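You operate a simulated robot arm through the tools that you are given. There is no shell and no other tool. Be economical: measure what you need, move in short steps, check, and stop when the job is done.

The job below is to be done with a simulated robot arm. You get a single attempt, and the scene is never put back.

TASK
Switch the scale off, wipe the flour off its plate and switch it on again.
Fine: use the small cloth and put it back. What is to be rubbed or washed off counts as gone when no trace of it is left.

It is judged by the outcome, as a careful person would: the job done as asked, and still so three seconds after it is handed in. It fails if anything else is knocked over, pushed out of place, dropped, spilled or broken. Flat cloth is picked up by pressing the open fingertips on it (5 to 10 N) and closing them slowly along it; thin cloth reads only 2 to 8 mm in the jaws.

THE ROBOT
A 7-joint arm with a two-finger parallel gripper, fixed in place. Base frame: the origin is at the foot of the arm, x ahead of it, y to its left, z up; the work surface is at about z = 0. Readings come in cm, rad, newtons and seconds.
With the tool pointing down near the work surface it reaches from about 22 to 58 cm from the base axis. Its first joint turns from -1.152 to 1.152 rad. Payload 2.5 kg.
Tool frame: the origin (TCP) lies between the finger pads and is the grasp point; the fingertips stand 2.3 cm ahead of it; z points along the fingers, y is the line along which they close. The gripper opens to 9.4 cm. The fingers are 3.8 cm wide and 1 cm thick; the gripper's body (5.4 by 9.6 cm) begins 3.9 cm behind the TCP.
Orientation is told as [roll, pitch, yaw] about the base's x, y, z axes, in that order, counted from this pose: with the fingers straight down and closing along the base's y, the tool's x points along the base's -x, its y along +y and its z along -z.

THE INTERFACE
- The arm moves only by the tool apply_moves. Its argument "series" is text: rows parted by semicolons, each of 7 numbers parted by spaces: the shift along the tool's x, y, z in cm, then the turn, a rotation vector about the tool's x, y, z in rad, then the finger opening in cm, from 0 to 9.4. In form: x y z ax ay az grip; .... A call has 1 to 20 rows; each row shifts and turns the commanded pose from where the row before left it, along the tool's axes as they then stand. Rows are played at 5 a second. More than 5 cm and 0.15 rad between two rows, or a gripper value outside its range, and nothing of the call is played. Where a pose cannot be reached the arm comes as near as it can. A force on the tool above 40 N (or 10 N above the force at the start of the call, whichever is more), or a blocked arm, ends the call early, and 0.2 s more pass. The fingers move at their own pace (about 10.8 cm/s each) and stop on an object; they squeeze with about 21 N. The grip force told is the motor's: it shows also when the fingers shut on nothing. Time passes only in rows, and 0.2 s behind the last, so rows that do not move let the fingers close. It gives the time, the measured TCP pose, the force on the tool (base axes), the opening and the grip force at its end, in the units of the frame above (readings bear some noise), with the torque about the TCP (base axes, N m) and any sound that the robot's microphone picked up, and new pictures: "show" is both (left out), scene, wrist or none.
- Cameras (640 x 400 px; columns grow to the right, rows downward): "scene" is fixed at [12.35, -40.77, 55.02]; the picture's right is [0.81, -0.59, 0.00], its down [-0.29, -0.41, -0.86] and it looks along [0.51, 0.70, -0.50] (base axes); focal length 352 px, centre (320, 200). "wrist" rides on the gripper at [8.6, 1.6, -7.4] in the tool frame; the picture's right is [-0.18, 0.98, 0.00], its down [-0.58, -0.11, -0.81] and it looks along [-0.79, -0.15, 0.59] (tool axes); focal length 243 px, centre (320, 200).
- locate(camera, pixels): for up to 12 pixels [column, row] of the newest picture of that camera ("zoom" is the newest enlarged one), the place [x, y, z] in the base frame of the surface seen there, good to about 0.3 cm. It takes no simulated time.
- enlarge(camera, box): a new picture of the part [left, top, right, bottom] of that camera's present view, enlarged. It takes no simulated time.
- sign_off(): hands the job in; it is judged then, once.

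Work in short steps. Measure before you move; look again where a grasp or a placing could have gone wrong, and mend it. You have 80 turns and 200 pictures in all, those below and enlarged ones among them. Open the gripper and draw the arm clear of the work before you hand the job in, unless the task says otherwise; then end with one line.

The tools are called after ">>>" as a command line: name --argument value ..., lists and objects as JSON in quotes. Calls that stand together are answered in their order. apply_moves: Moves the arm, as the interface text tells. Its arguments: {"type":"object","properties":{"series":{"type":"string"},"show":{"type":"string","enum":["both","scene","wrist","none"]}},"required":["series"]} The other tools are called the same way: locate (camera, pixels) gives the place of the surface under pixels of a picture; enlarge (camera, box) takes an enlarged picture of a part of a camera's view; sign_off () hands the job in.

At the start:

```text
time_s: 0.0
tool_pos: [43.46, 9.19, 29.58]
ee_rot: [-0.001, -0.001, 0.002]
wrist_force: [-0.2, -0.3, -0.7]
ft_torque: [0.03, 0.01, -0.01]
gripper_width: 9.41
grip_force: 0.1
```

scene: 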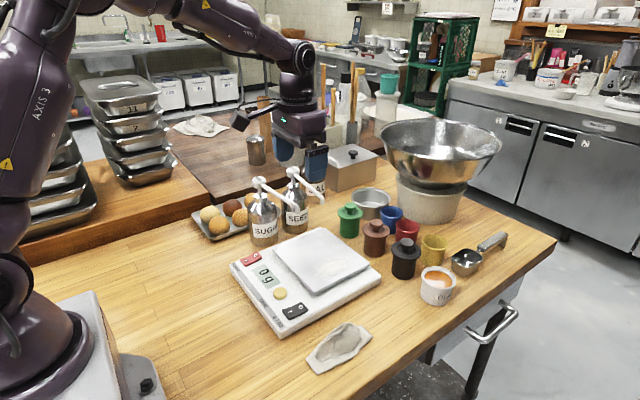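
wrist: 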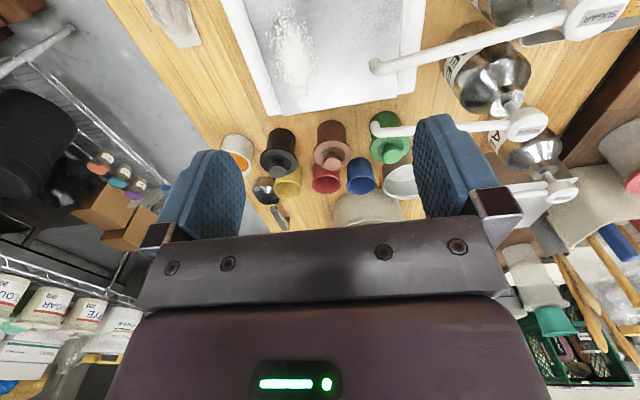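

The scale is in the scene picture around (305,275), with the cloth at (338,347). I enlarge both to see the buttons, flour and cloth.

>>> enlarge --camera "scene" --box '[220, 215, 400, 335]'

>>> enlarge --camera "scene" --box '[280, 300, 400, 390]'

>>> locate --camera "scene" --pixels '[[250, 259], [294, 311], [280, 293], [268, 276], [320, 228], [273, 248], [314, 293], [370, 266], [308, 362], [352, 324], [370, 340], [320, 373]]'

```text
3.33 times, centred on (310, 275) of scene
```

zoom: 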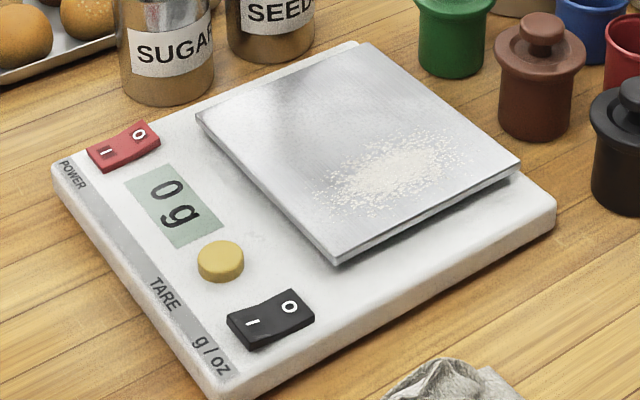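

```text
4.44 times, centred on (340, 345) of scene
```

zoom: 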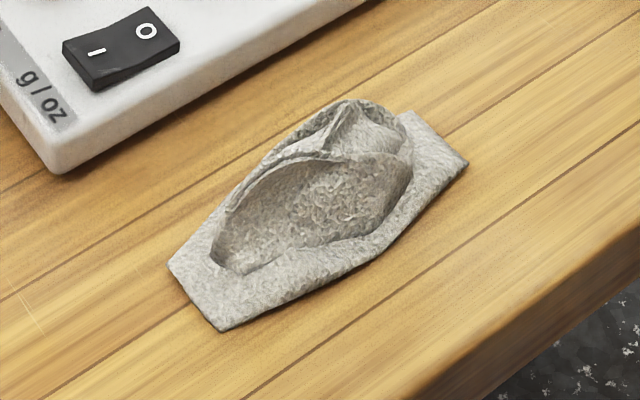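

```text
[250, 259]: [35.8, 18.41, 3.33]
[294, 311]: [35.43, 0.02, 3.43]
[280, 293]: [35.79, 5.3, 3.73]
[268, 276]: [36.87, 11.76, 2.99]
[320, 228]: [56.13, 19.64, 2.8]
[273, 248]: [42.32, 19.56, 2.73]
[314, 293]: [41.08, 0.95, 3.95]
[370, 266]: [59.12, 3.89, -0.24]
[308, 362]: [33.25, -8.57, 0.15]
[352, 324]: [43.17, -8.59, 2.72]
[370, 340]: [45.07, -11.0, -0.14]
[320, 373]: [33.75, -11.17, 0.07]
```

The display reads 0 g, so it is on. The red power rocker's O end is at about (259,252). I measure the rocker ends, plate and flour more finely.

>>> enlarge --camera "scene" --box '[230, 240, 290, 280]'

>>> locate --camera "zoom" --pixels '[[195, 148], [305, 97], [170, 165], [320, 80], [240, 130], [240, 200]]'

>>> locate --camera "scene" --pixels '[[278, 248], [316, 286], [363, 262], [322, 231], [308, 269], [330, 260], [345, 257], [320, 273], [334, 265], [318, 263], [343, 250], [355, 262]]'

>>> locate --camera "scene" --pixels '[[330, 337], [345, 325], [335, 345], [345, 342], [338, 331], [325, 345], [316, 355], [360, 335], [313, 368], [350, 350], [340, 328], [356, 328]]'

```text
10.00 times, centred on (260, 260) of scene
```

zoom: 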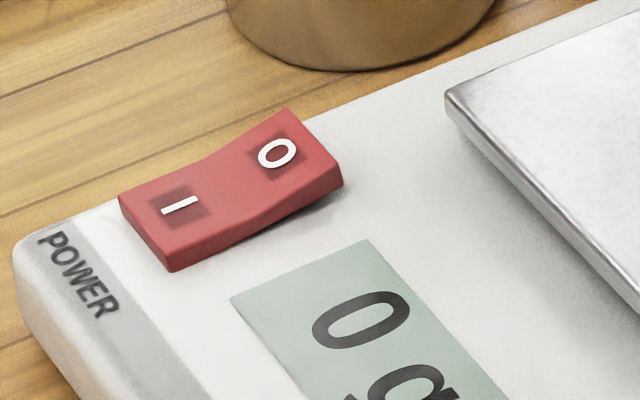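

```text
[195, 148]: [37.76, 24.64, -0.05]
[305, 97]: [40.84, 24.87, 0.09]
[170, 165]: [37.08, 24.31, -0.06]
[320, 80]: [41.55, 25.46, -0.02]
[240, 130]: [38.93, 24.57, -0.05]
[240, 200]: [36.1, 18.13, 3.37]
```

```text
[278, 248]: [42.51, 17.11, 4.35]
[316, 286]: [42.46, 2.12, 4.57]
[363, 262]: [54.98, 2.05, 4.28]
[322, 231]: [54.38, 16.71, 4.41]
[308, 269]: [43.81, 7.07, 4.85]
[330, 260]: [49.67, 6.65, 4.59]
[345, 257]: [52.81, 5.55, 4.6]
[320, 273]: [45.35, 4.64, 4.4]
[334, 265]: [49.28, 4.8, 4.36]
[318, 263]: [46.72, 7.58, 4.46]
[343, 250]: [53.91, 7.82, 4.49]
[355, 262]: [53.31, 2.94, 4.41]
```

```text
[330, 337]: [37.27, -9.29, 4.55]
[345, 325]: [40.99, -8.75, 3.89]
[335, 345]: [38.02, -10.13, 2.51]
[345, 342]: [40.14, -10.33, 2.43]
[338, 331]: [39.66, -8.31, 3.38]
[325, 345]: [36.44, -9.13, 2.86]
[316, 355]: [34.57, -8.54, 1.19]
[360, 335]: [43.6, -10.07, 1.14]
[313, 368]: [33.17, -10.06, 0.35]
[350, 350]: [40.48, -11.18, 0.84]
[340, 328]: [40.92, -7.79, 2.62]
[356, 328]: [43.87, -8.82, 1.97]
```

I re-measure the rocker faces on proper pixels of the zoom.

>>> locate --camera "zoom" --pixels '[[185, 205], [278, 152], [140, 205], [172, 255], [328, 165], [282, 118], [230, 180], [310, 150], [400, 180], [260, 165]]'

>>> enlarge --camera "scene" --box '[290, 235, 370, 285]'

```text
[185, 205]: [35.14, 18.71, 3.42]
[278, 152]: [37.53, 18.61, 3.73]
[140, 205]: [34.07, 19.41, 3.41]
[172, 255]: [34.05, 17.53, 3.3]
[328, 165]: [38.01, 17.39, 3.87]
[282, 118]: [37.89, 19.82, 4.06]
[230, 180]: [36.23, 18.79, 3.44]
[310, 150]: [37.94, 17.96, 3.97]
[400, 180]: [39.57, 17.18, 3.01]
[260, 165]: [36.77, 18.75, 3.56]
```

```text
8.00 times, centred on (330, 260) of scene
```

zoom: 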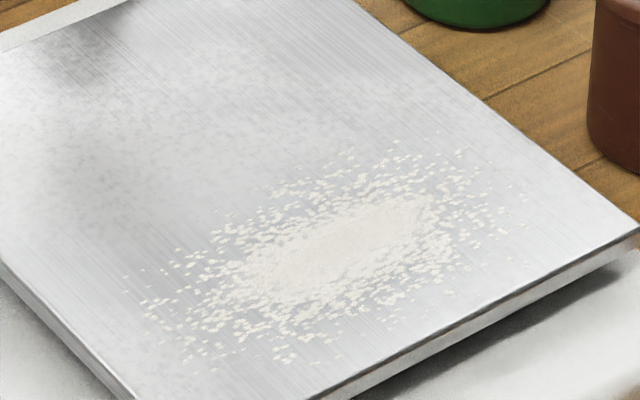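

The O end stands raised (z≈4.0 at x≈37.8, y≈18.6). The SUGAR bottle at (263,220) is close, so I measure it for clearance.

>>> locate --camera "scene" --pixels '[[264, 245], [252, 230], [278, 230], [262, 197], [256, 181], [275, 192], [292, 203], [290, 172], [325, 188], [298, 215], [248, 215], [262, 212]]'

>>> enlarge --camera "scene" --box '[230, 150, 350, 250]'

```text
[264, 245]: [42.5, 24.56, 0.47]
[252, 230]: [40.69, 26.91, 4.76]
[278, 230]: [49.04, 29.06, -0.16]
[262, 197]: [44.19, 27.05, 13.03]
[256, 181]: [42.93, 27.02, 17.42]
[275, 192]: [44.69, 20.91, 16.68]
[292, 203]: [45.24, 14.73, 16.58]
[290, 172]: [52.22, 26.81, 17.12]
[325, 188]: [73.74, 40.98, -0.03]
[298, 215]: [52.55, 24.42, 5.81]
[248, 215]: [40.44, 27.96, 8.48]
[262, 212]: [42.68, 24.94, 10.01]
```

```text
4.00 times, centred on (290, 200) of scene
```

zoom: 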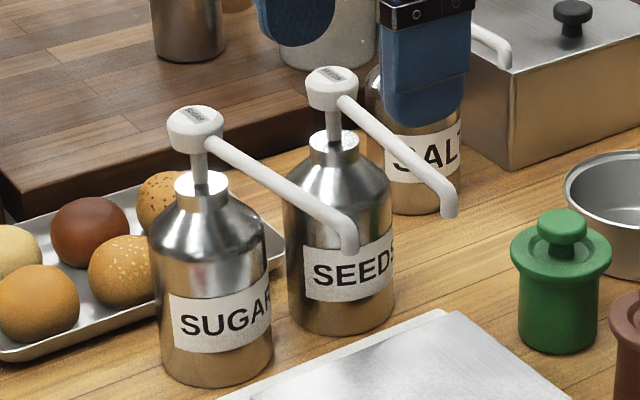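

The sugar spout reaches over the plate at x≈45 down to y≈14.7, z≈16.5, so I stay clear of it. I move above the O end at height with the fingers closed, then come down in part.

>>> apply_moves --series "2.6 4.6 0 0 0 0 0; 2.6 4.7 0 0 0 0 0; 0 0 5 0 0 0 0; 0 0 5 0 0 0 0; 0 0 5 0 0 0 0; 0 0 5 0 0 0 0; 0 0 0 0 0 0 0"

```text
refused: row 1 steps farther than a row can; nothing moved
```

The first row was over 5 cm in norm; I split it.

>>> apply_moves --series "1.7 3.1 0 0 0 0 0; 1.7 3.1 0 0 0 0 0; 1.8 3.1 0 0 0 0 0; 0 0 4.5 0 0 0 0; 0 0 4.5 0 0 0 0; 0 0 4.5 0 0 0 0; 0 0 4.5 0 0 0 0; 0 0 2 0 0 0 0; 0 0 0 0 0 0 0"

```text
time_s: 2.0
tool_pos: [38.46, 18.54, 9.57]
ee_rot: [0.0, 0.001, 0.001]
wrist_force: [-0.1, 0.9, -0.1]
ft_torque: [0.0, 0.03, 0.01]
gripper_width: 0.0
grip_force: 21.8
```

scene: 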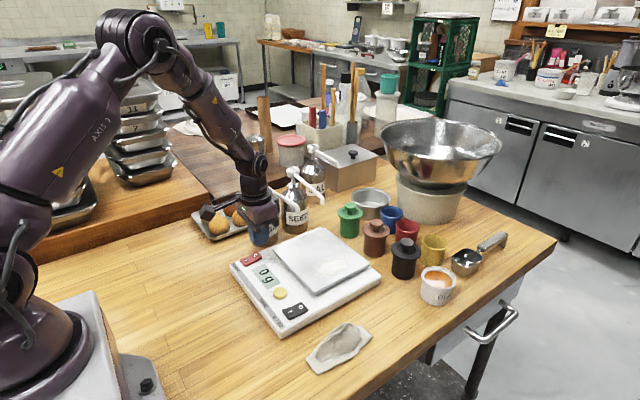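
wrist: 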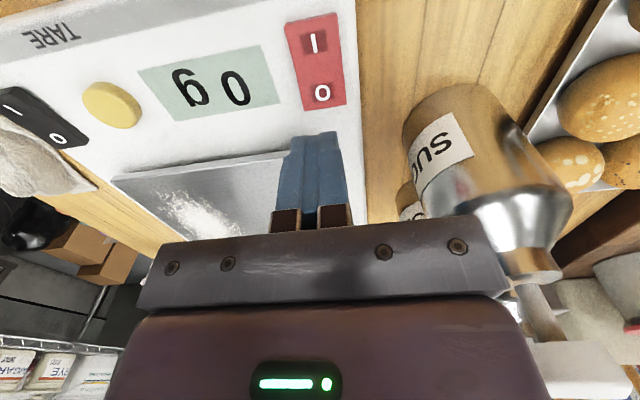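

The fingertips are at z≈7.3 above the O end, clear of the bottle. I lower in small rows until the rocker tips, watching the force.

>>> apply_moves --series "0 0 1.5 0 0 0 0; 0 0 1.2 0 0 0 0; 0 0 0.4 0 0 0 0; 0 0 0.3 0 0 0 0; 0 0 0.2 0 0 0 0; 0 0 0.2 0 0 0 0; 0 0 0 0 0 0 0"

```text
time_s: 3.4
tool_pos: [38.36, 18.52, 6.0]
ee_rot: [0.001, -0.001, 0.0]
wrist_force: [-1.3, -0.7, 4.0]
ft_torque: [-0.02, 0.09, 0.0]
gripper_width: 0.03
grip_force: 21.5
stopped in row 6: the force on the tool passed its limit at 44 N (the readings are from after the stop); the commanded pose is now the measured one
```

scene: 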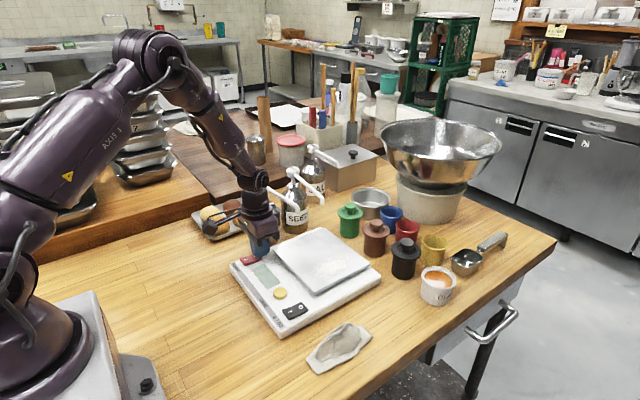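
wrist: 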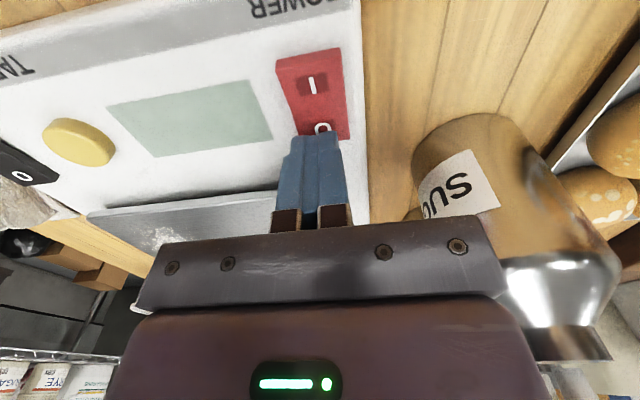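

The display went blank, so the scale is off. I go straight up, then over above the cloth with the gripper open.

>>> apply_moves --series "0 0 -4.5 0 0 0 0; 0 0 -4.5 0 0 0 0; 0 0 -4.5 0 0 0 0; 0 0 -4.5 0 0 0 0; 0 -4.6 0 0 0 0 0; 0 -4.6 0 0 0 0 0; 0 -4.6 0 0 0 0 5; -0.4 -4.6 0 0 0 0 6; -0.4 -4.6 0 0 0 0 6; 0 -4.6 0 0 0 0 6; 0 0 4 0 0 0 6; 0 0 4 0 0 0 6;0 0 0 0 0 0 6"

>>> enlarge --camera "scene" --box '[220, 215, 400, 335]'

```text
time_s: 6.2
tool_pos: [39.27, -9.15, 15.95]
ee_rot: [-0.001, 0.001, -0.001]
wrist_force: [0.8, 0.0, -0.1]
ft_torque: [0.03, 0.0, 0.02]
gripper_width: 6.03
grip_force: 0.0
```

scene: 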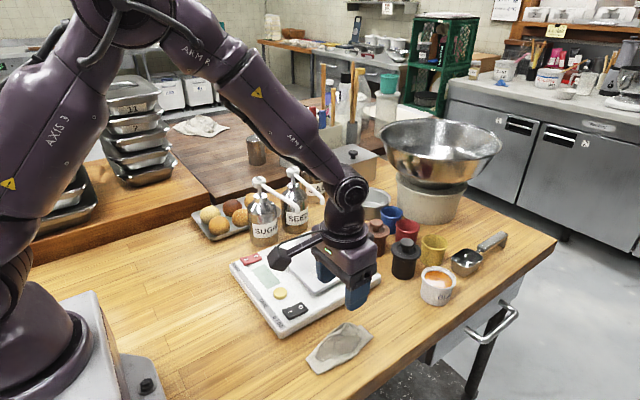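
wrist: 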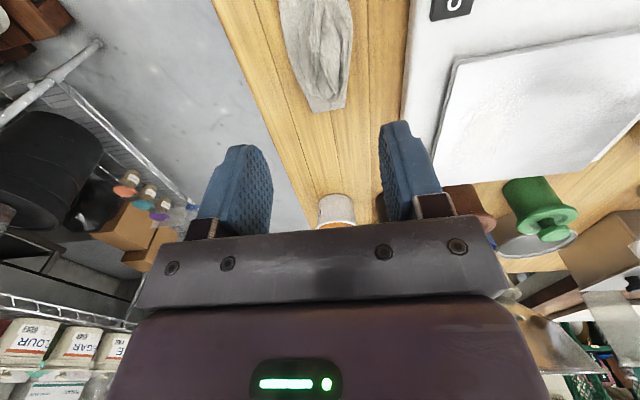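

```text
3.33 times, centred on (310, 275) of scene
```

zoom: 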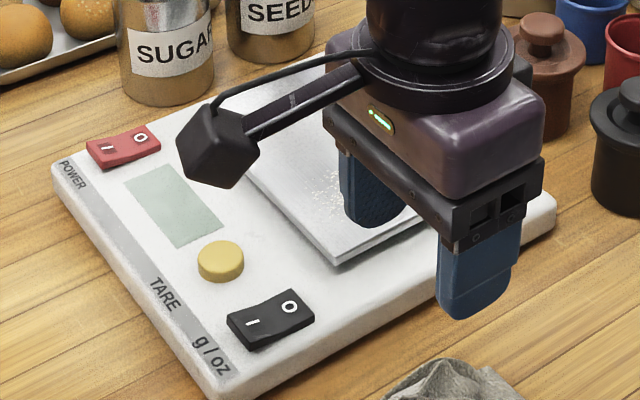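

The scale is off (display blank, rocker on O). I measure the cloth from the wrist view around (318,55).

>>> enlarge --camera "wrist" --box '[240, 0, 400, 120]'

>>> locate --camera "wrist" --pixels '[[283, 5], [350, 5], [300, 60], [320, 60], [350, 50], [325, 30], [335, 80], [310, 100], [345, 105], [320, 45], [310, 80], [298, 35]]'

```text
3.33 times, centred on (320, 60) of wrist
```

zoom: 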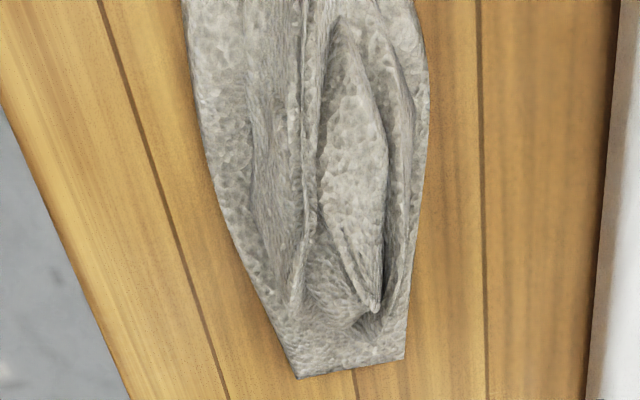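

```text
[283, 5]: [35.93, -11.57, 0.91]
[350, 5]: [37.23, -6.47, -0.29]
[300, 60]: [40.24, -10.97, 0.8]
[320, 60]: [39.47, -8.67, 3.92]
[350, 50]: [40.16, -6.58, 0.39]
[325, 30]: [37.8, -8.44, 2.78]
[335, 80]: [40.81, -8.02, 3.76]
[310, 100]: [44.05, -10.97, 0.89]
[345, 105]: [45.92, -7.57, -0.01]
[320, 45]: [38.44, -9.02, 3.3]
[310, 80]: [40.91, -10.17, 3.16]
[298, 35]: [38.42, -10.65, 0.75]
```

The cloth spans x≈32–46, y≈−11.6…−6.5, with folds up to z≈4 near y≈−8.8. I come down straddling the folds with a 5.5 cm opening to tips just above the flaps.

>>> apply_moves --series "0 0.1 4.5 0 0 0 5.5; 0 0 4.5 0 0 0 5.5; 0 0 2 0 0 0 5.5; 0 0 1 0 0 0 5.5; 0 0 0.5 0 0 0 5.5; 0 0 0.3 0 0 0 5.5; 0 0 0 0 0 0 5.5"

>>> enlarge --camera "scene" --box '[280, 280, 400, 380]'

```text
time_s: 7.8
tool_pos: [39.24, -9.08, 3.37]
ee_rot: [-0.002, 0.0, 0.001]
wrist_force: [0.5, -2.4, 0.5]
ft_torque: [0.05, 0.03, -0.02]
gripper_width: 5.59
grip_force: 0.9
```

scene: 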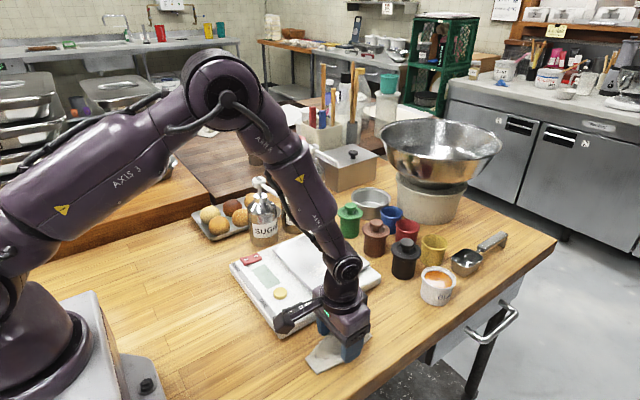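
wrist: 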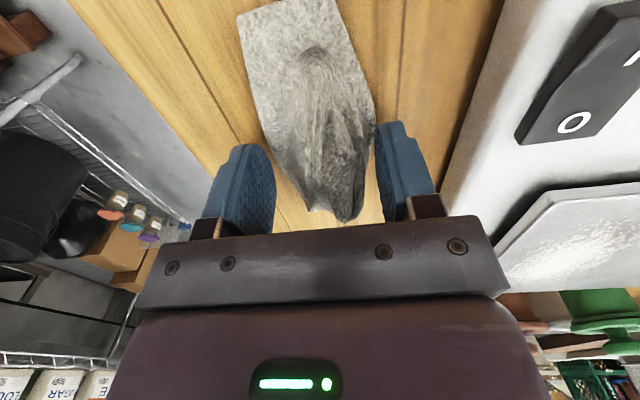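

```text
4.00 times, centred on (340, 330) of scene
```

zoom: 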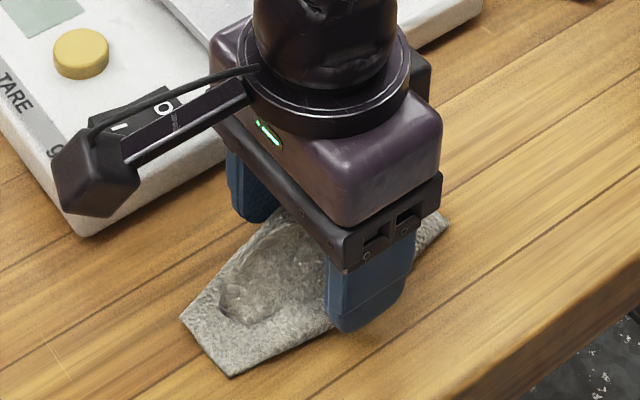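

The fingers straddle the folds with tips about 1 cm above the table. I close slowly.

>>> apply_moves --series "0 0 0.2 0 0 0 4.5; 0 0 0 0 0 0 3.5; 0 0 0 0 0 0 2.5; 0 0 0 0 0 0 1.5; 0 0 0 0 0 0 0.5; 0 0 0 0 0 0 0; 0 0 0 0 0 0 0"

>>> enlarge --camera "scene" --box '[280, 280, 400, 380]'

```text
time_s: 8.5
tool_pos: [39.24, -9.05, 3.26]
ee_rot: [0.002, 0.001, 0.002]
wrist_force: [-3.0, 0.5, 6.8]
ft_torque: [0.18, 0.01, 0.05]
gripper_width: 5.26
grip_force: 21.0
stopped in row 3: the force on the tool passed its limit at 41 N (the readings are from after the stop); the commanded pose is now the measured one
```

scene: 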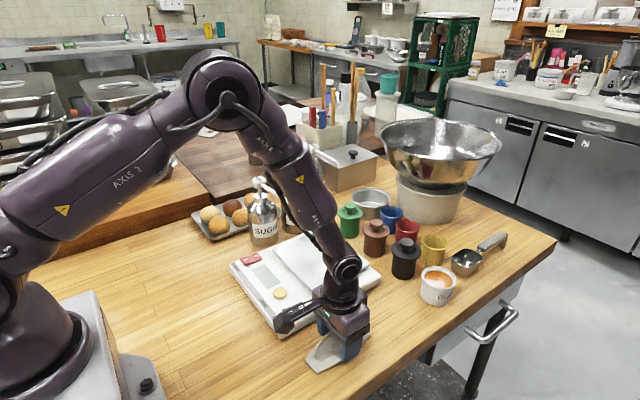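
wrist: 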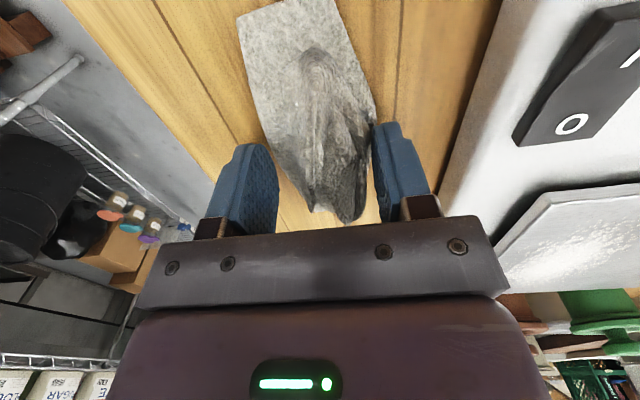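

```text
4.00 times, centred on (340, 330) of scene
```

zoom: 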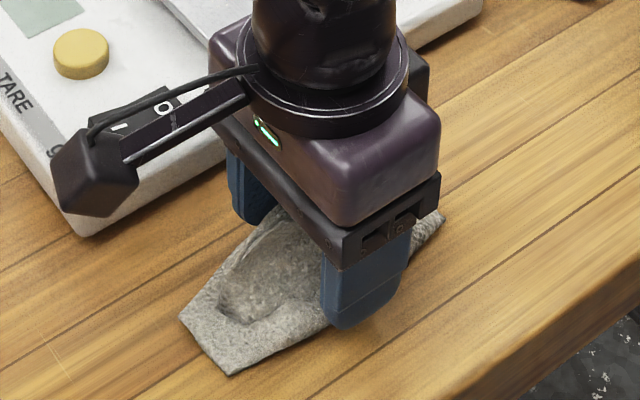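

The fingers stopped at 5.26 cm with a force spike, probably the tips digging on the flaps. I raise 0.6 cm and close again, to take the raised folds only.

>>> apply_moves --series "0 0 -0.6 0 0 0 5.3; 0 0 0 0 0 0 4.6; 0 0 0 0 0 0 3.8; 0 0 0 0 0 0 3; 0 0 0 0 0 0 2.2; 0 0 0 0 0 0 1.4"

>>> enlarge --camera "wrist" --box '[200, 0, 440, 230]'

```text
time_s: 9.9
tool_pos: [39.11, -8.9, 3.72]
ee_rot: [0.003, 0.0, -0.001]
wrist_force: [-0.2, -1.3, 0.8]
ft_torque: [0.02, -0.02, 0.03]
gripper_width: 4.87
grip_force: 21.3
```

scene: 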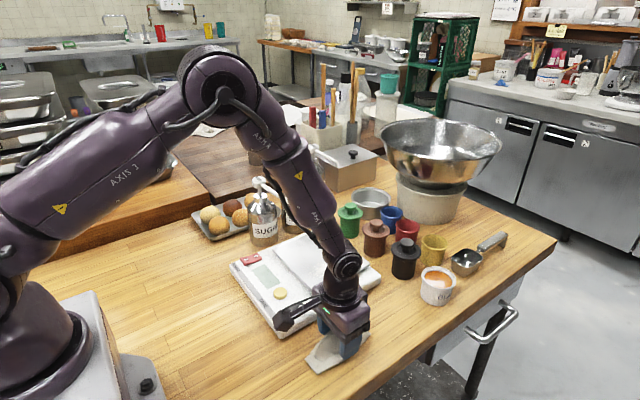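
wrist: 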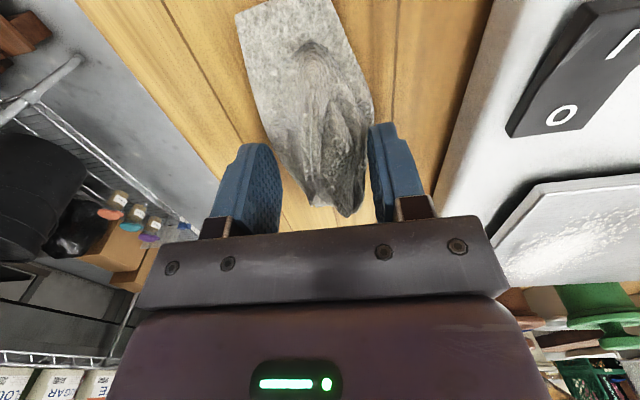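

```text
1.74 times, centred on (320, 115) of wrist
```

zoom: 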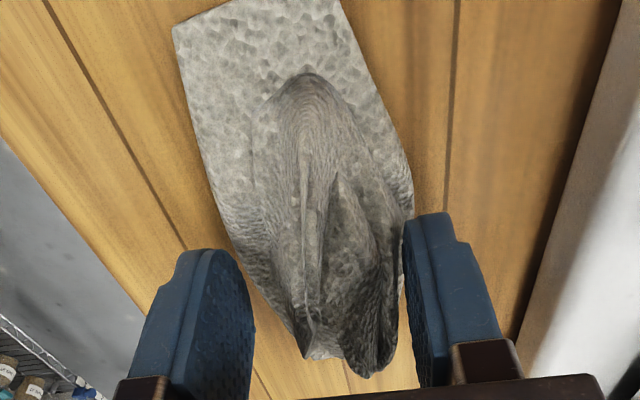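

It now grips something 4.87 cm wide at 21 N with the wrist force near zero. I lift 4 cm to see whether the cloth comes along.

>>> apply_moves --series "0 0 0 0 0 0 0.5; 0 0 -1 0 0 0 0.5; 0 0 -1.5 0 0 0 0.5; 0 0 -2.5 0 0 0 0.5; 0 0 0 0 0 0 0.5"

>>> enlarge --camera "scene" --box '[280, 270, 400, 380]'

```text
time_s: 11.1
tool_pos: [39.24, -9.08, 8.77]
ee_rot: [0.001, 0.002, 0.002]
wrist_force: [-0.1, 0.1, -0.2]
ft_torque: [0.02, 0.03, -0.02]
gripper_width: 4.87
grip_force: 21.1
```

scene: 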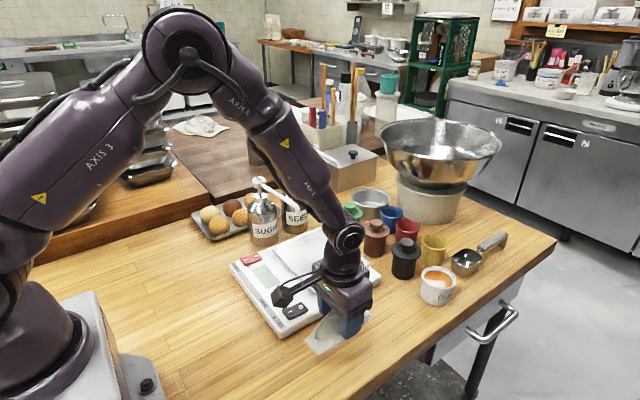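
wrist: 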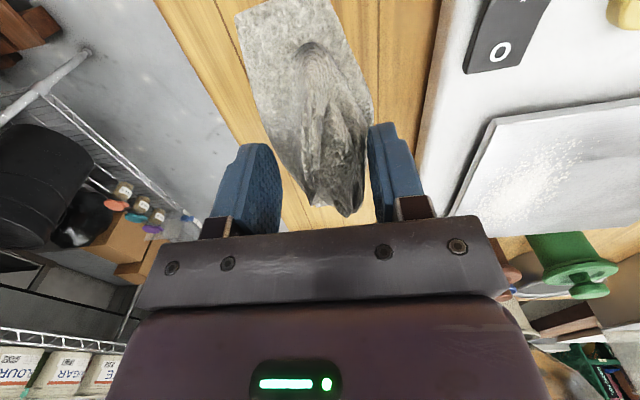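

```text
3.64 times, centred on (340, 325) of scene
```

zoom: 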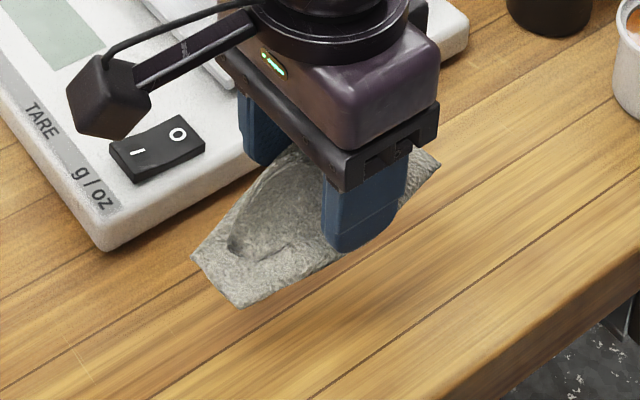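

The cloth came up whole, keeping its shape, with its underside about 3.75 cm below the TCP. I check the neighbours' clearance before going over the plate.

>>> locate --camera "scene" --pixels '[[393, 262], [405, 245], [366, 240], [376, 222], [350, 225], [340, 222], [405, 277], [376, 254], [350, 206]]'

>>> locate --camera "wrist" --pixels '[[240, 15], [330, 0], [370, 80], [355, 212], [320, 205], [262, 110], [300, 190], [250, 60]]'

```text
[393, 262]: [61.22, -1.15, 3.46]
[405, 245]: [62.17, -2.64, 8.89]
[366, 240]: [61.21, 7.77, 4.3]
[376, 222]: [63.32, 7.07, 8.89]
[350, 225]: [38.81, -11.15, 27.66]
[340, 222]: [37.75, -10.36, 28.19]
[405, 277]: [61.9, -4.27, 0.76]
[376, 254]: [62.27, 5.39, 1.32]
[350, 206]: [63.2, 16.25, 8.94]
```

```text
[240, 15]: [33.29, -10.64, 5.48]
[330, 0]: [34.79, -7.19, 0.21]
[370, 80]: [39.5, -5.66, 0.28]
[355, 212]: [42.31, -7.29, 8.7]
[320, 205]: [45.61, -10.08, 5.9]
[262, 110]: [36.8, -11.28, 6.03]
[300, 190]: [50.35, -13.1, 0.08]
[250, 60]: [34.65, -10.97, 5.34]
```

Jars start beyond x≈60, so the plate is free. I raise to TCP z≈12 and carry the cloth over the plate to (48.5, 6).

>>> apply_moves --series "0 0 -3.3 0 0 0 0.5; -2.3 3.8 0 0 0 0 0.5; -2.3 3.8 0 0 0 0 0.5; -2.3 3.8 0 0 0 0 0.5; -2.4 3.7 0 0 0 0 0.5; 0 0 2.5 0 0 0 0.5; 0 0 0 0 0 0 0.5"

>>> enlarge --camera "scene" --box '[220, 175, 400, 335]'

```text
time_s: 12.7
tool_pos: [48.5, 6.1, 9.63]
ee_rot: [0.001, 0.0, 0.001]
wrist_force: [0.2, -0.6, -0.9]
ft_torque: [-0.02, 0.02, 0.01]
gripper_width: 4.82
grip_force: 20.9
```

scene: 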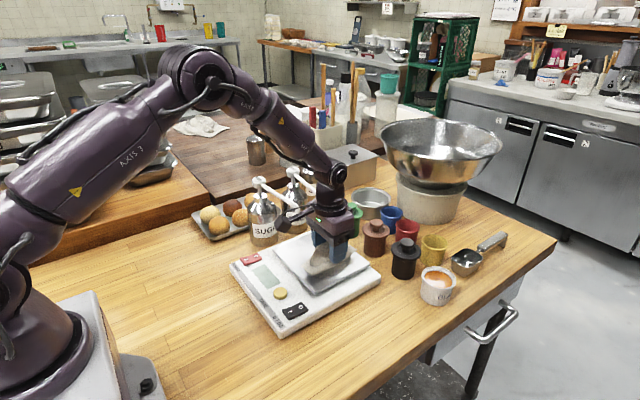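
wrist: 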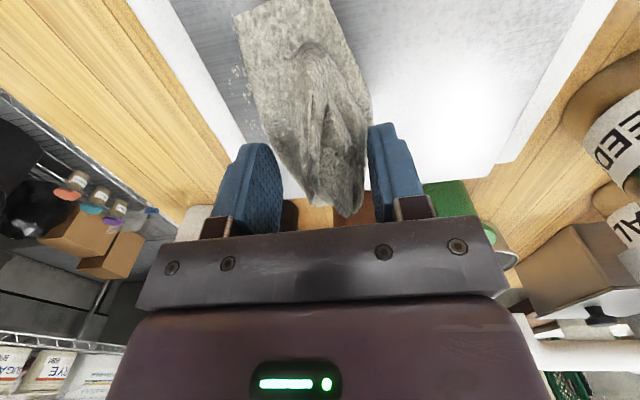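

```text
2.50 times, centred on (310, 255) of scene
```

zoom: 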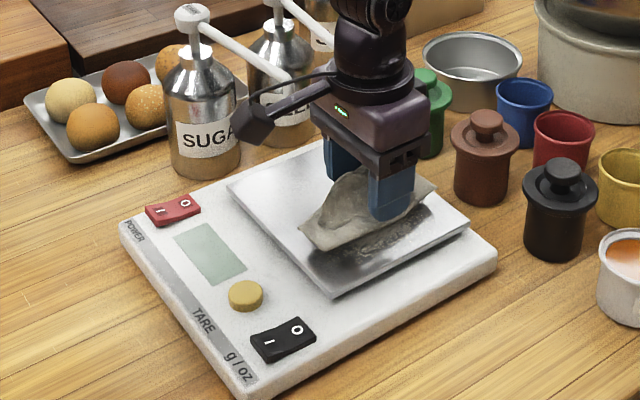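

The cloth hovers over the flour, and the boom and spout stay apart by about 6 cm. I lower gently until contact.

>>> apply_moves --series "0 0 0.7 0 0 0 0.5; 0 0 0.3 0 0 0 0.5; 0 0 0.2 0 0 0 0.5; 0 0 0.15 0 0 0 0.5; 0 0 0 0 0 0 0.5" --show "none"

```text
time_s: 13.9
tool_pos: [48.6, 6.08, 8.22]
ee_rot: [0.002, 0.0, 0.001]
wrist_force: [-6.9, -0.2, 14.8]
ft_torque: [-0.35, 0.05, -0.17]
gripper_width: 4.79
grip_force: 21.2
```

Contact at about 15 N; I ease off a little so the scale isn't dragged and make short strokes in y.

>>> apply_moves --series "0 0 -0.1 0 0 0 0.5; 0 0 0 0 0 0 0.5; 0 0.7 0 0 0 0 0.5; 0 0.7 0 0 0 0 0.5; 0 -0.8 0 0 0 0 0.5; 0 -0.8 0 0 0 0 0.5; 0 -0.8 0 0 0 0 0.5; 0 -0.8 0 0 0 0 0.5; 0 0.8 0 0 0 0 0.5; 0 0.8 0 0 0 0 0.5; 0 0 0 0 0 0 0.5"

>>> enlarge --camera "scene" --box '[220, 215, 400, 335]'

```text
time_s: 16.3
tool_pos: [48.49, 5.74, 8.32]
ee_rot: [0.0, -0.002, -0.001]
wrist_force: [-0.2, -4.1, 7.0]
ft_torque: [-0.36, -0.12, -0.06]
gripper_width: 4.78
grip_force: 21.2
```

scene: 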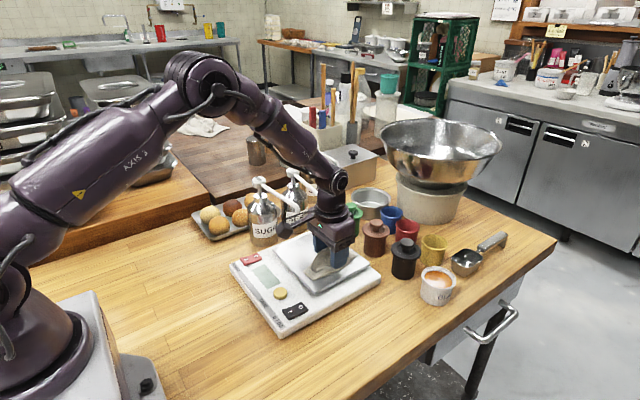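
wrist: 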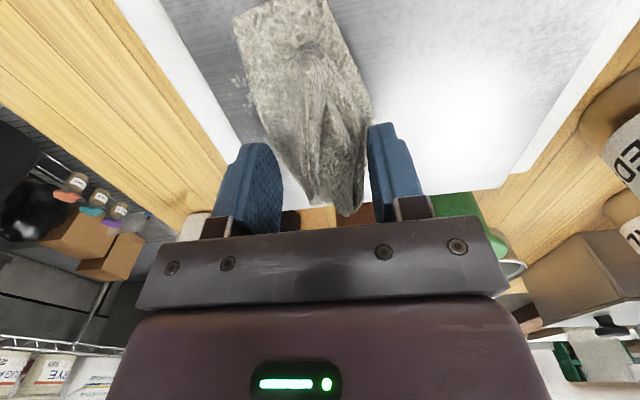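

```text
3.33 times, centred on (310, 275) of scene
```

zoom: 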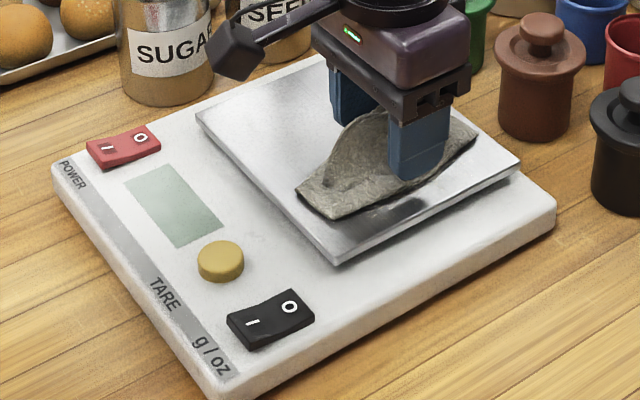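

The flour is going and the scale stays put; some specks remain near the wrist view's (240,80). I do a wider wipe toward lower y and toward both x sides.

>>> apply_moves --series "0 -0.9 0 0 0 0 0.5; 0 -0.9 0 0 0 0 0.5; 0 -0.8 0 0 0 0 0.5; 0.8 0 0 0 0 0 0.5; 0 0.8 0 0 0 0 0.5; 0 0.8 0 0 0 0 0.5; 0 0.8 0 0 0 0 0.5; 0 0.8 0 0 0 0 0.5; 0 0.8 0 0 0 0 0.5; 0 0.8 0 0 0 0 0.5; -0.8 0 0 0 0 0 0.5; -0.8 0 0 0 0 0 0.5; 0 -0.8 0 0 0 0 0.5; 0 -0.8 0 0 0 0 0.5; 0 -0.8 0 0 0 0 0.5; 0 -0.8 0 0 0 0 0.5; 0 -0.8 0 0 0 0 0.5; 0 -0.8 0 0 0 0 0.5; 0 -0.4 0 0 0 0 0.5; 0.8 0 0 0 0 0 0.5" --show "none"

>>> apply_moves --series "0 0 -3 0 0 0 0.5; 0 -4 0 0 0 0 0.5; 0 -4 0 0 0 0 0.5; 0 -4 0 0 0 0 0.5; 0 0 0 0 0 0 0.5"

>>> enlarge --camera "scene" --box '[220, 215, 400, 335]'

>>> enlarge --camera "scene" --box '[270, 225, 370, 290]'

```text
time_s: 20.5
tool_pos: [48.63, 2.68, 8.41]
ee_rot: [0.001, -0.002, -0.002]
wrist_force: [3.8, -1.5, 8.4]
ft_torque: [-0.09, -0.24, -0.03]
gripper_width: 4.79
grip_force: 21.1
```

```text
time_s: 21.7
tool_pos: [48.54, -9.27, 11.24]
ee_rot: [0.002, 0.002, 0.0]
wrist_force: [0.4, 1.2, -0.2]
ft_torque: [-0.02, -0.01, 0.0]
gripper_width: 4.74
grip_force: 21.3
```

scene: 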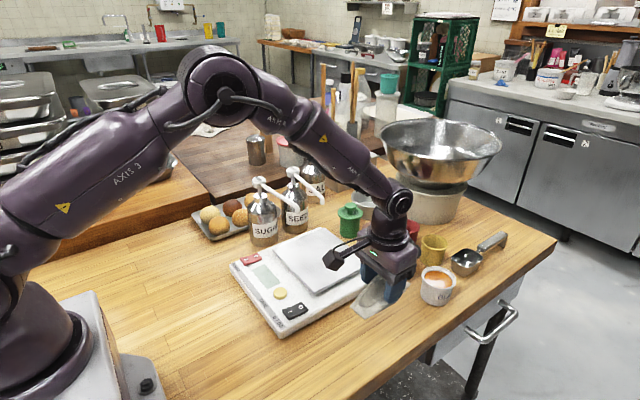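
wrist: 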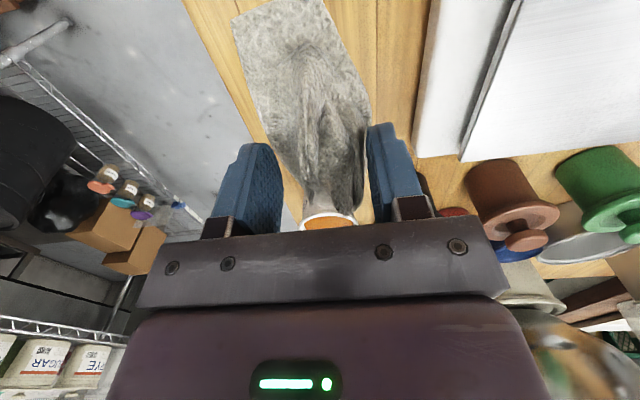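

```text
3.33 times, centred on (310, 275) of scene
```

zoom: 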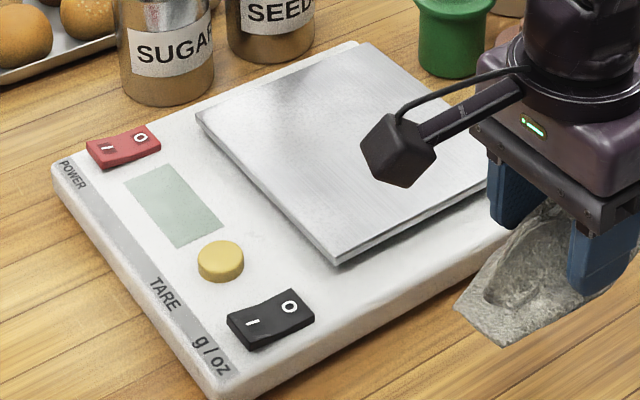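

```text
6.15 times, centred on (320, 258) of scene
```

zoom: 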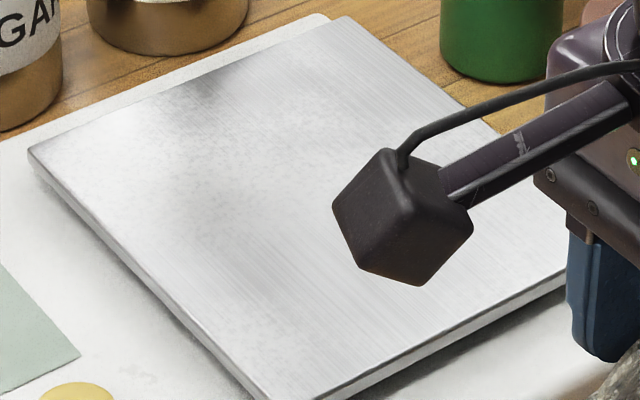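

The visible plate looks clean, but the camera boom hides part. I move above the cloth's original spot, x≈39.2, y≈−9, and look at the whole plate before putting it down.

>>> apply_moves --series "3.1 0 0 0 0 0 0.5; 3.1 0.1 0 0 0 0 0.5; 3.1 0.1 0 0 0 0 0.5; 0 0 0 0 0 0 0.5"

>>> enlarge --camera "scene" --box '[270, 225, 380, 295]'

>>> enlarge --camera "wrist" --box '[400, 0, 640, 230]'

```text
time_s: 22.7
tool_pos: [39.32, -8.98, 11.22]
ee_rot: [0.002, 0.0, 0.0]
wrist_force: [0.2, 0.5, -0.3]
ft_torque: [0.0, 0.04, 0.0]
gripper_width: 4.73
grip_force: 21.1
```

scene: 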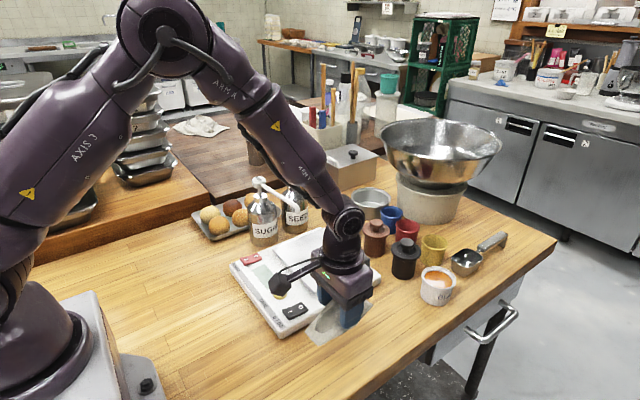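
wrist: 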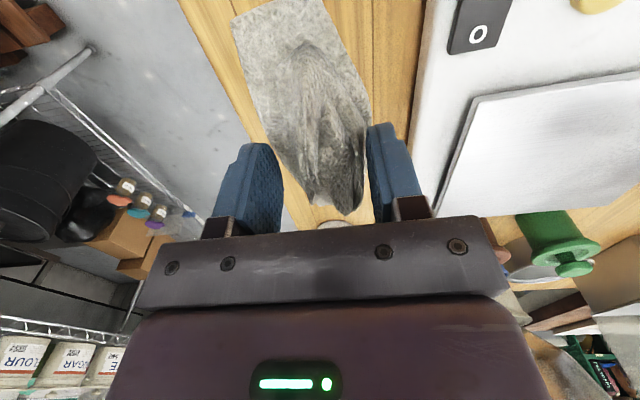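

```text
5.71 times, centred on (325, 260) of scene
```

zoom: 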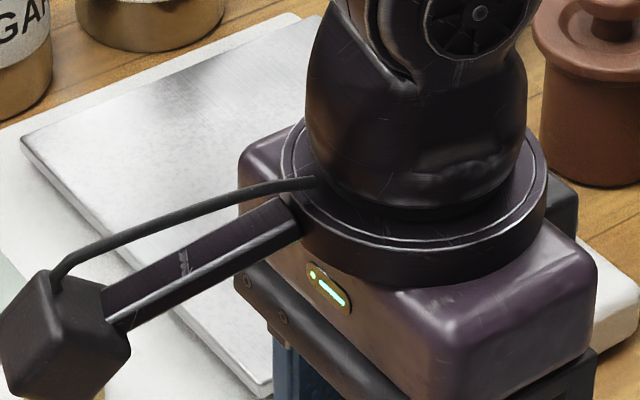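

```text
1.74 times, centred on (520, 115) of wrist
```

zoom: 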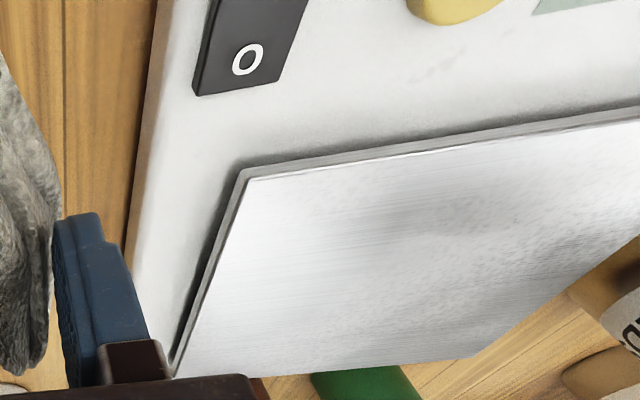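

No specks are visible from here, but half the plate is hidden. I raise to about (36, 5, 27) with the cloth held so both cameras see the plate.

>>> apply_moves --series "0 0 -4.9 0 0 0 0.5; 0 0 -4.9 0 0 0 0.5; 0 0 -4.9 0 0 0 0.5; 1 4.5 0 0 0 0 0.5; 1 4.5 0 0 0 0 0.5; 1 4.5 0 0 0 0 0.5; 0 0 0 0 0 0 0.5"

>>> enlarge --camera "scene" --box '[270, 225, 380, 295]'

>>> enlarge --camera "wrist" --box '[220, 0, 460, 150]'

```text
time_s: 24.3
tool_pos: [36.19, 4.6, 26.15]
ee_rot: [0.0, 0.001, 0.0]
wrist_force: [0.3, -1.0, -0.8]
ft_torque: [-0.01, 0.0, 0.01]
gripper_width: 4.7
grip_force: 21.3
```

scene: 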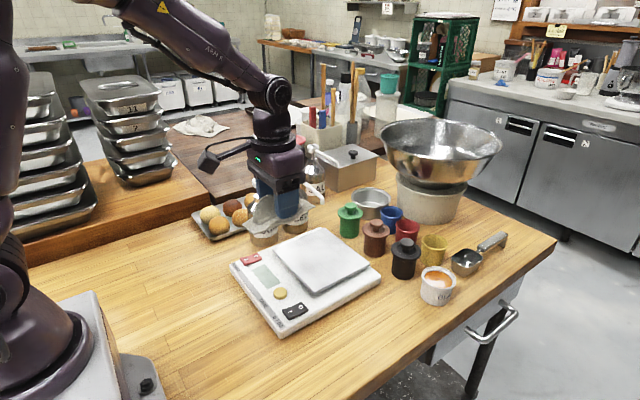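
wrist: 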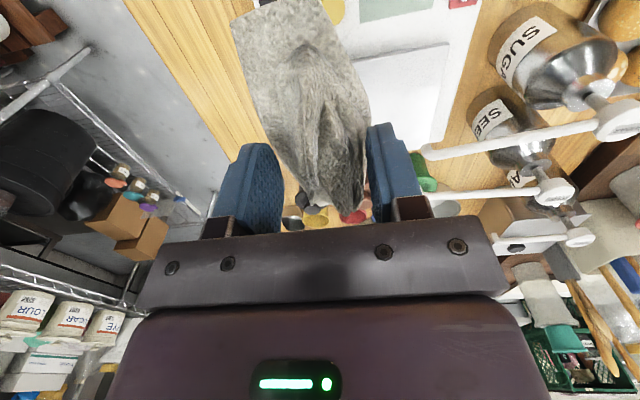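

```text
5.71 times, centred on (325, 260) of scene
```

zoom: 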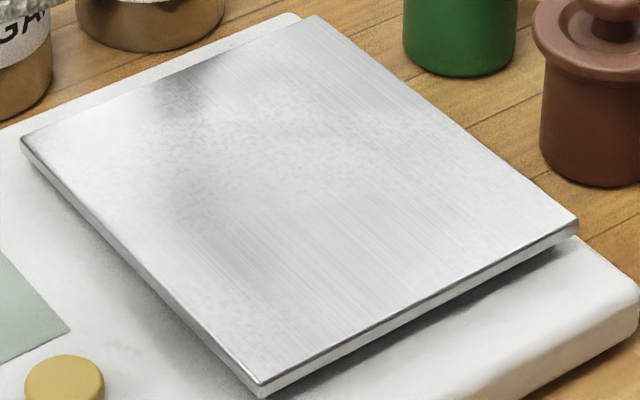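

```text
2.67 times, centred on (340, 75) of wrist
```

zoom: 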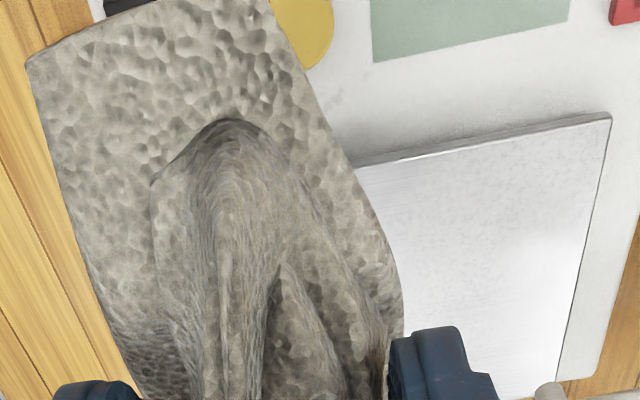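

The specks are gone; a faint mottle like the metal's texture remains in the upper part. I zoom closer to be sure.

>>> enlarge --camera "scene" --box '[285, 235, 335, 267]'

>>> enlarge --camera "scene" --box '[310, 245, 370, 290]'

```text
12.50 times, centred on (310, 251) of scene
```

zoom: 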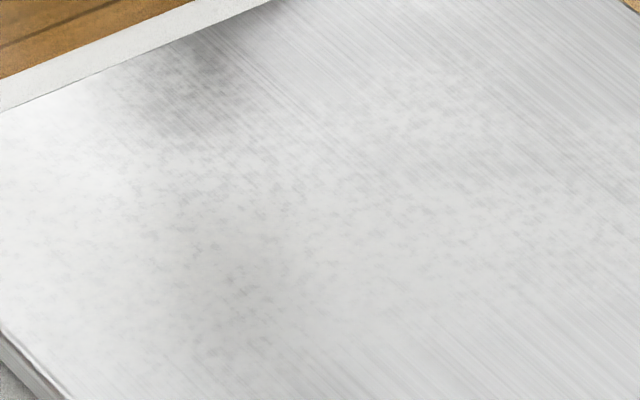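

```text
8.89 times, centred on (340, 268) of scene
```

zoom: 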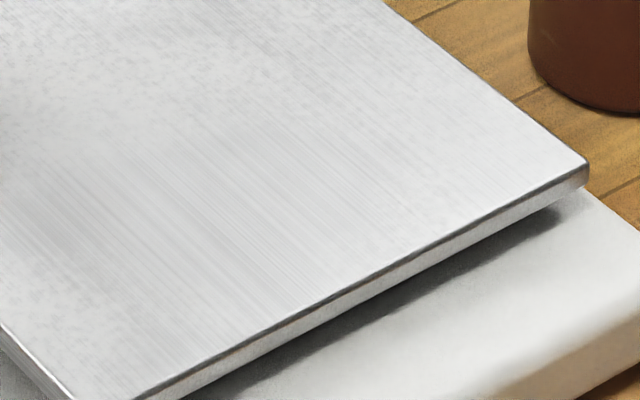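

It is only the metal's texture; the plate is clean. I carry the cloth back above its spot and lower it.

>>> apply_moves --series "-1 -4.5 0 0 0 0 0.5; -1 -4.5 0 0 0 0 0.5; -1 -4.6 0 0 0 0 0.5; 0 0 4.5 0 0 0 0.5; 0 0 4.5 0 0 0 0.5; 0 0 4.5 0 0 0 0.5; 0 0 4.5 0 0 0 0.5; 0 0 2.5 0 0 0 0.5; 0 0 1 0 0 0 0.5; 0 0 0.3 0 0 0 0.5; 0 0 0.2 0 0 0 0.5; 0 0 0 0 0 0 0.5"

>>> enlarge --camera "scene" --box '[280, 280, 400, 380]'

```text
time_s: 26.9
tool_pos: [39.16, -9.06, 4.1]
ee_rot: [0.002, -0.001, 0.001]
wrist_force: [-0.1, 0.3, -0.3]
ft_torque: [-0.04, -0.02, -0.01]
gripper_width: 4.65
grip_force: 21.1
```

scene: 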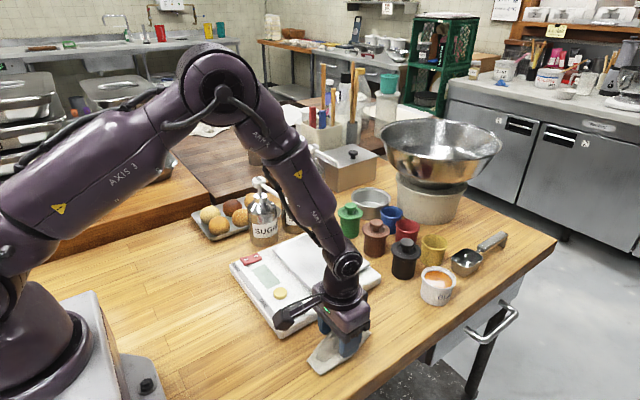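
wrist: 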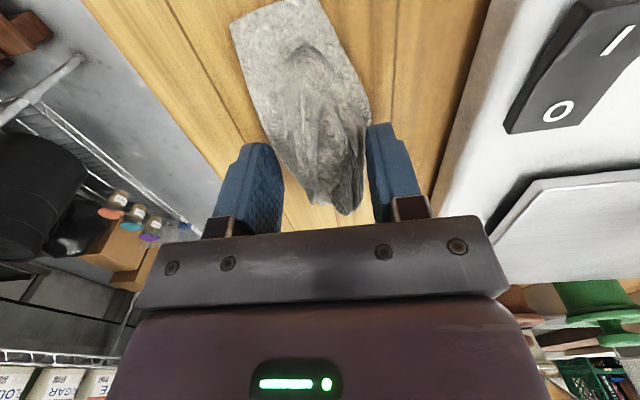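

```text
4.00 times, centred on (340, 330) of scene
```

zoom: 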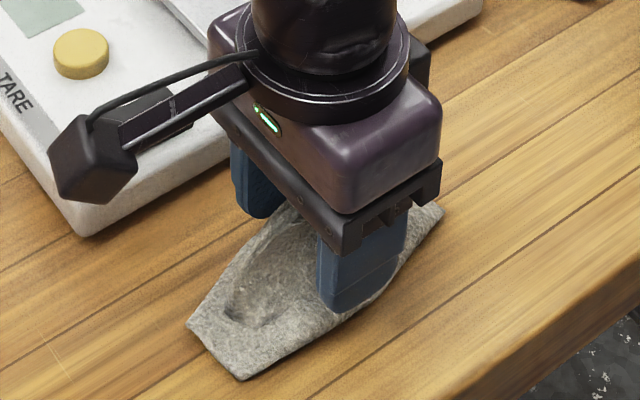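

The cloth is a few mm above the table, about where it lay. I lower until touch.

>>> apply_moves --series "0 0.2 0.15 0 0 0 0.5; 0 0 0.1 0 0 0 0.5; 0 0 0.1 0 0 0 0.5; 0 0 0 0 0 0 0.5" --show "none"

```text
time_s: 27.8
tool_pos: [39.22, -8.85, 3.9]
ee_rot: [0.0, 0.001, 0.0]
wrist_force: [-3.1, 0.6, 6.5]
ft_torque: [-0.17, -0.07, -0.08]
gripper_width: 4.63
grip_force: 20.5
stopped in row 4: the force on the tool passed its limit at 42 N (the readings are from after the stop); the commanded pose is now the measured one
```

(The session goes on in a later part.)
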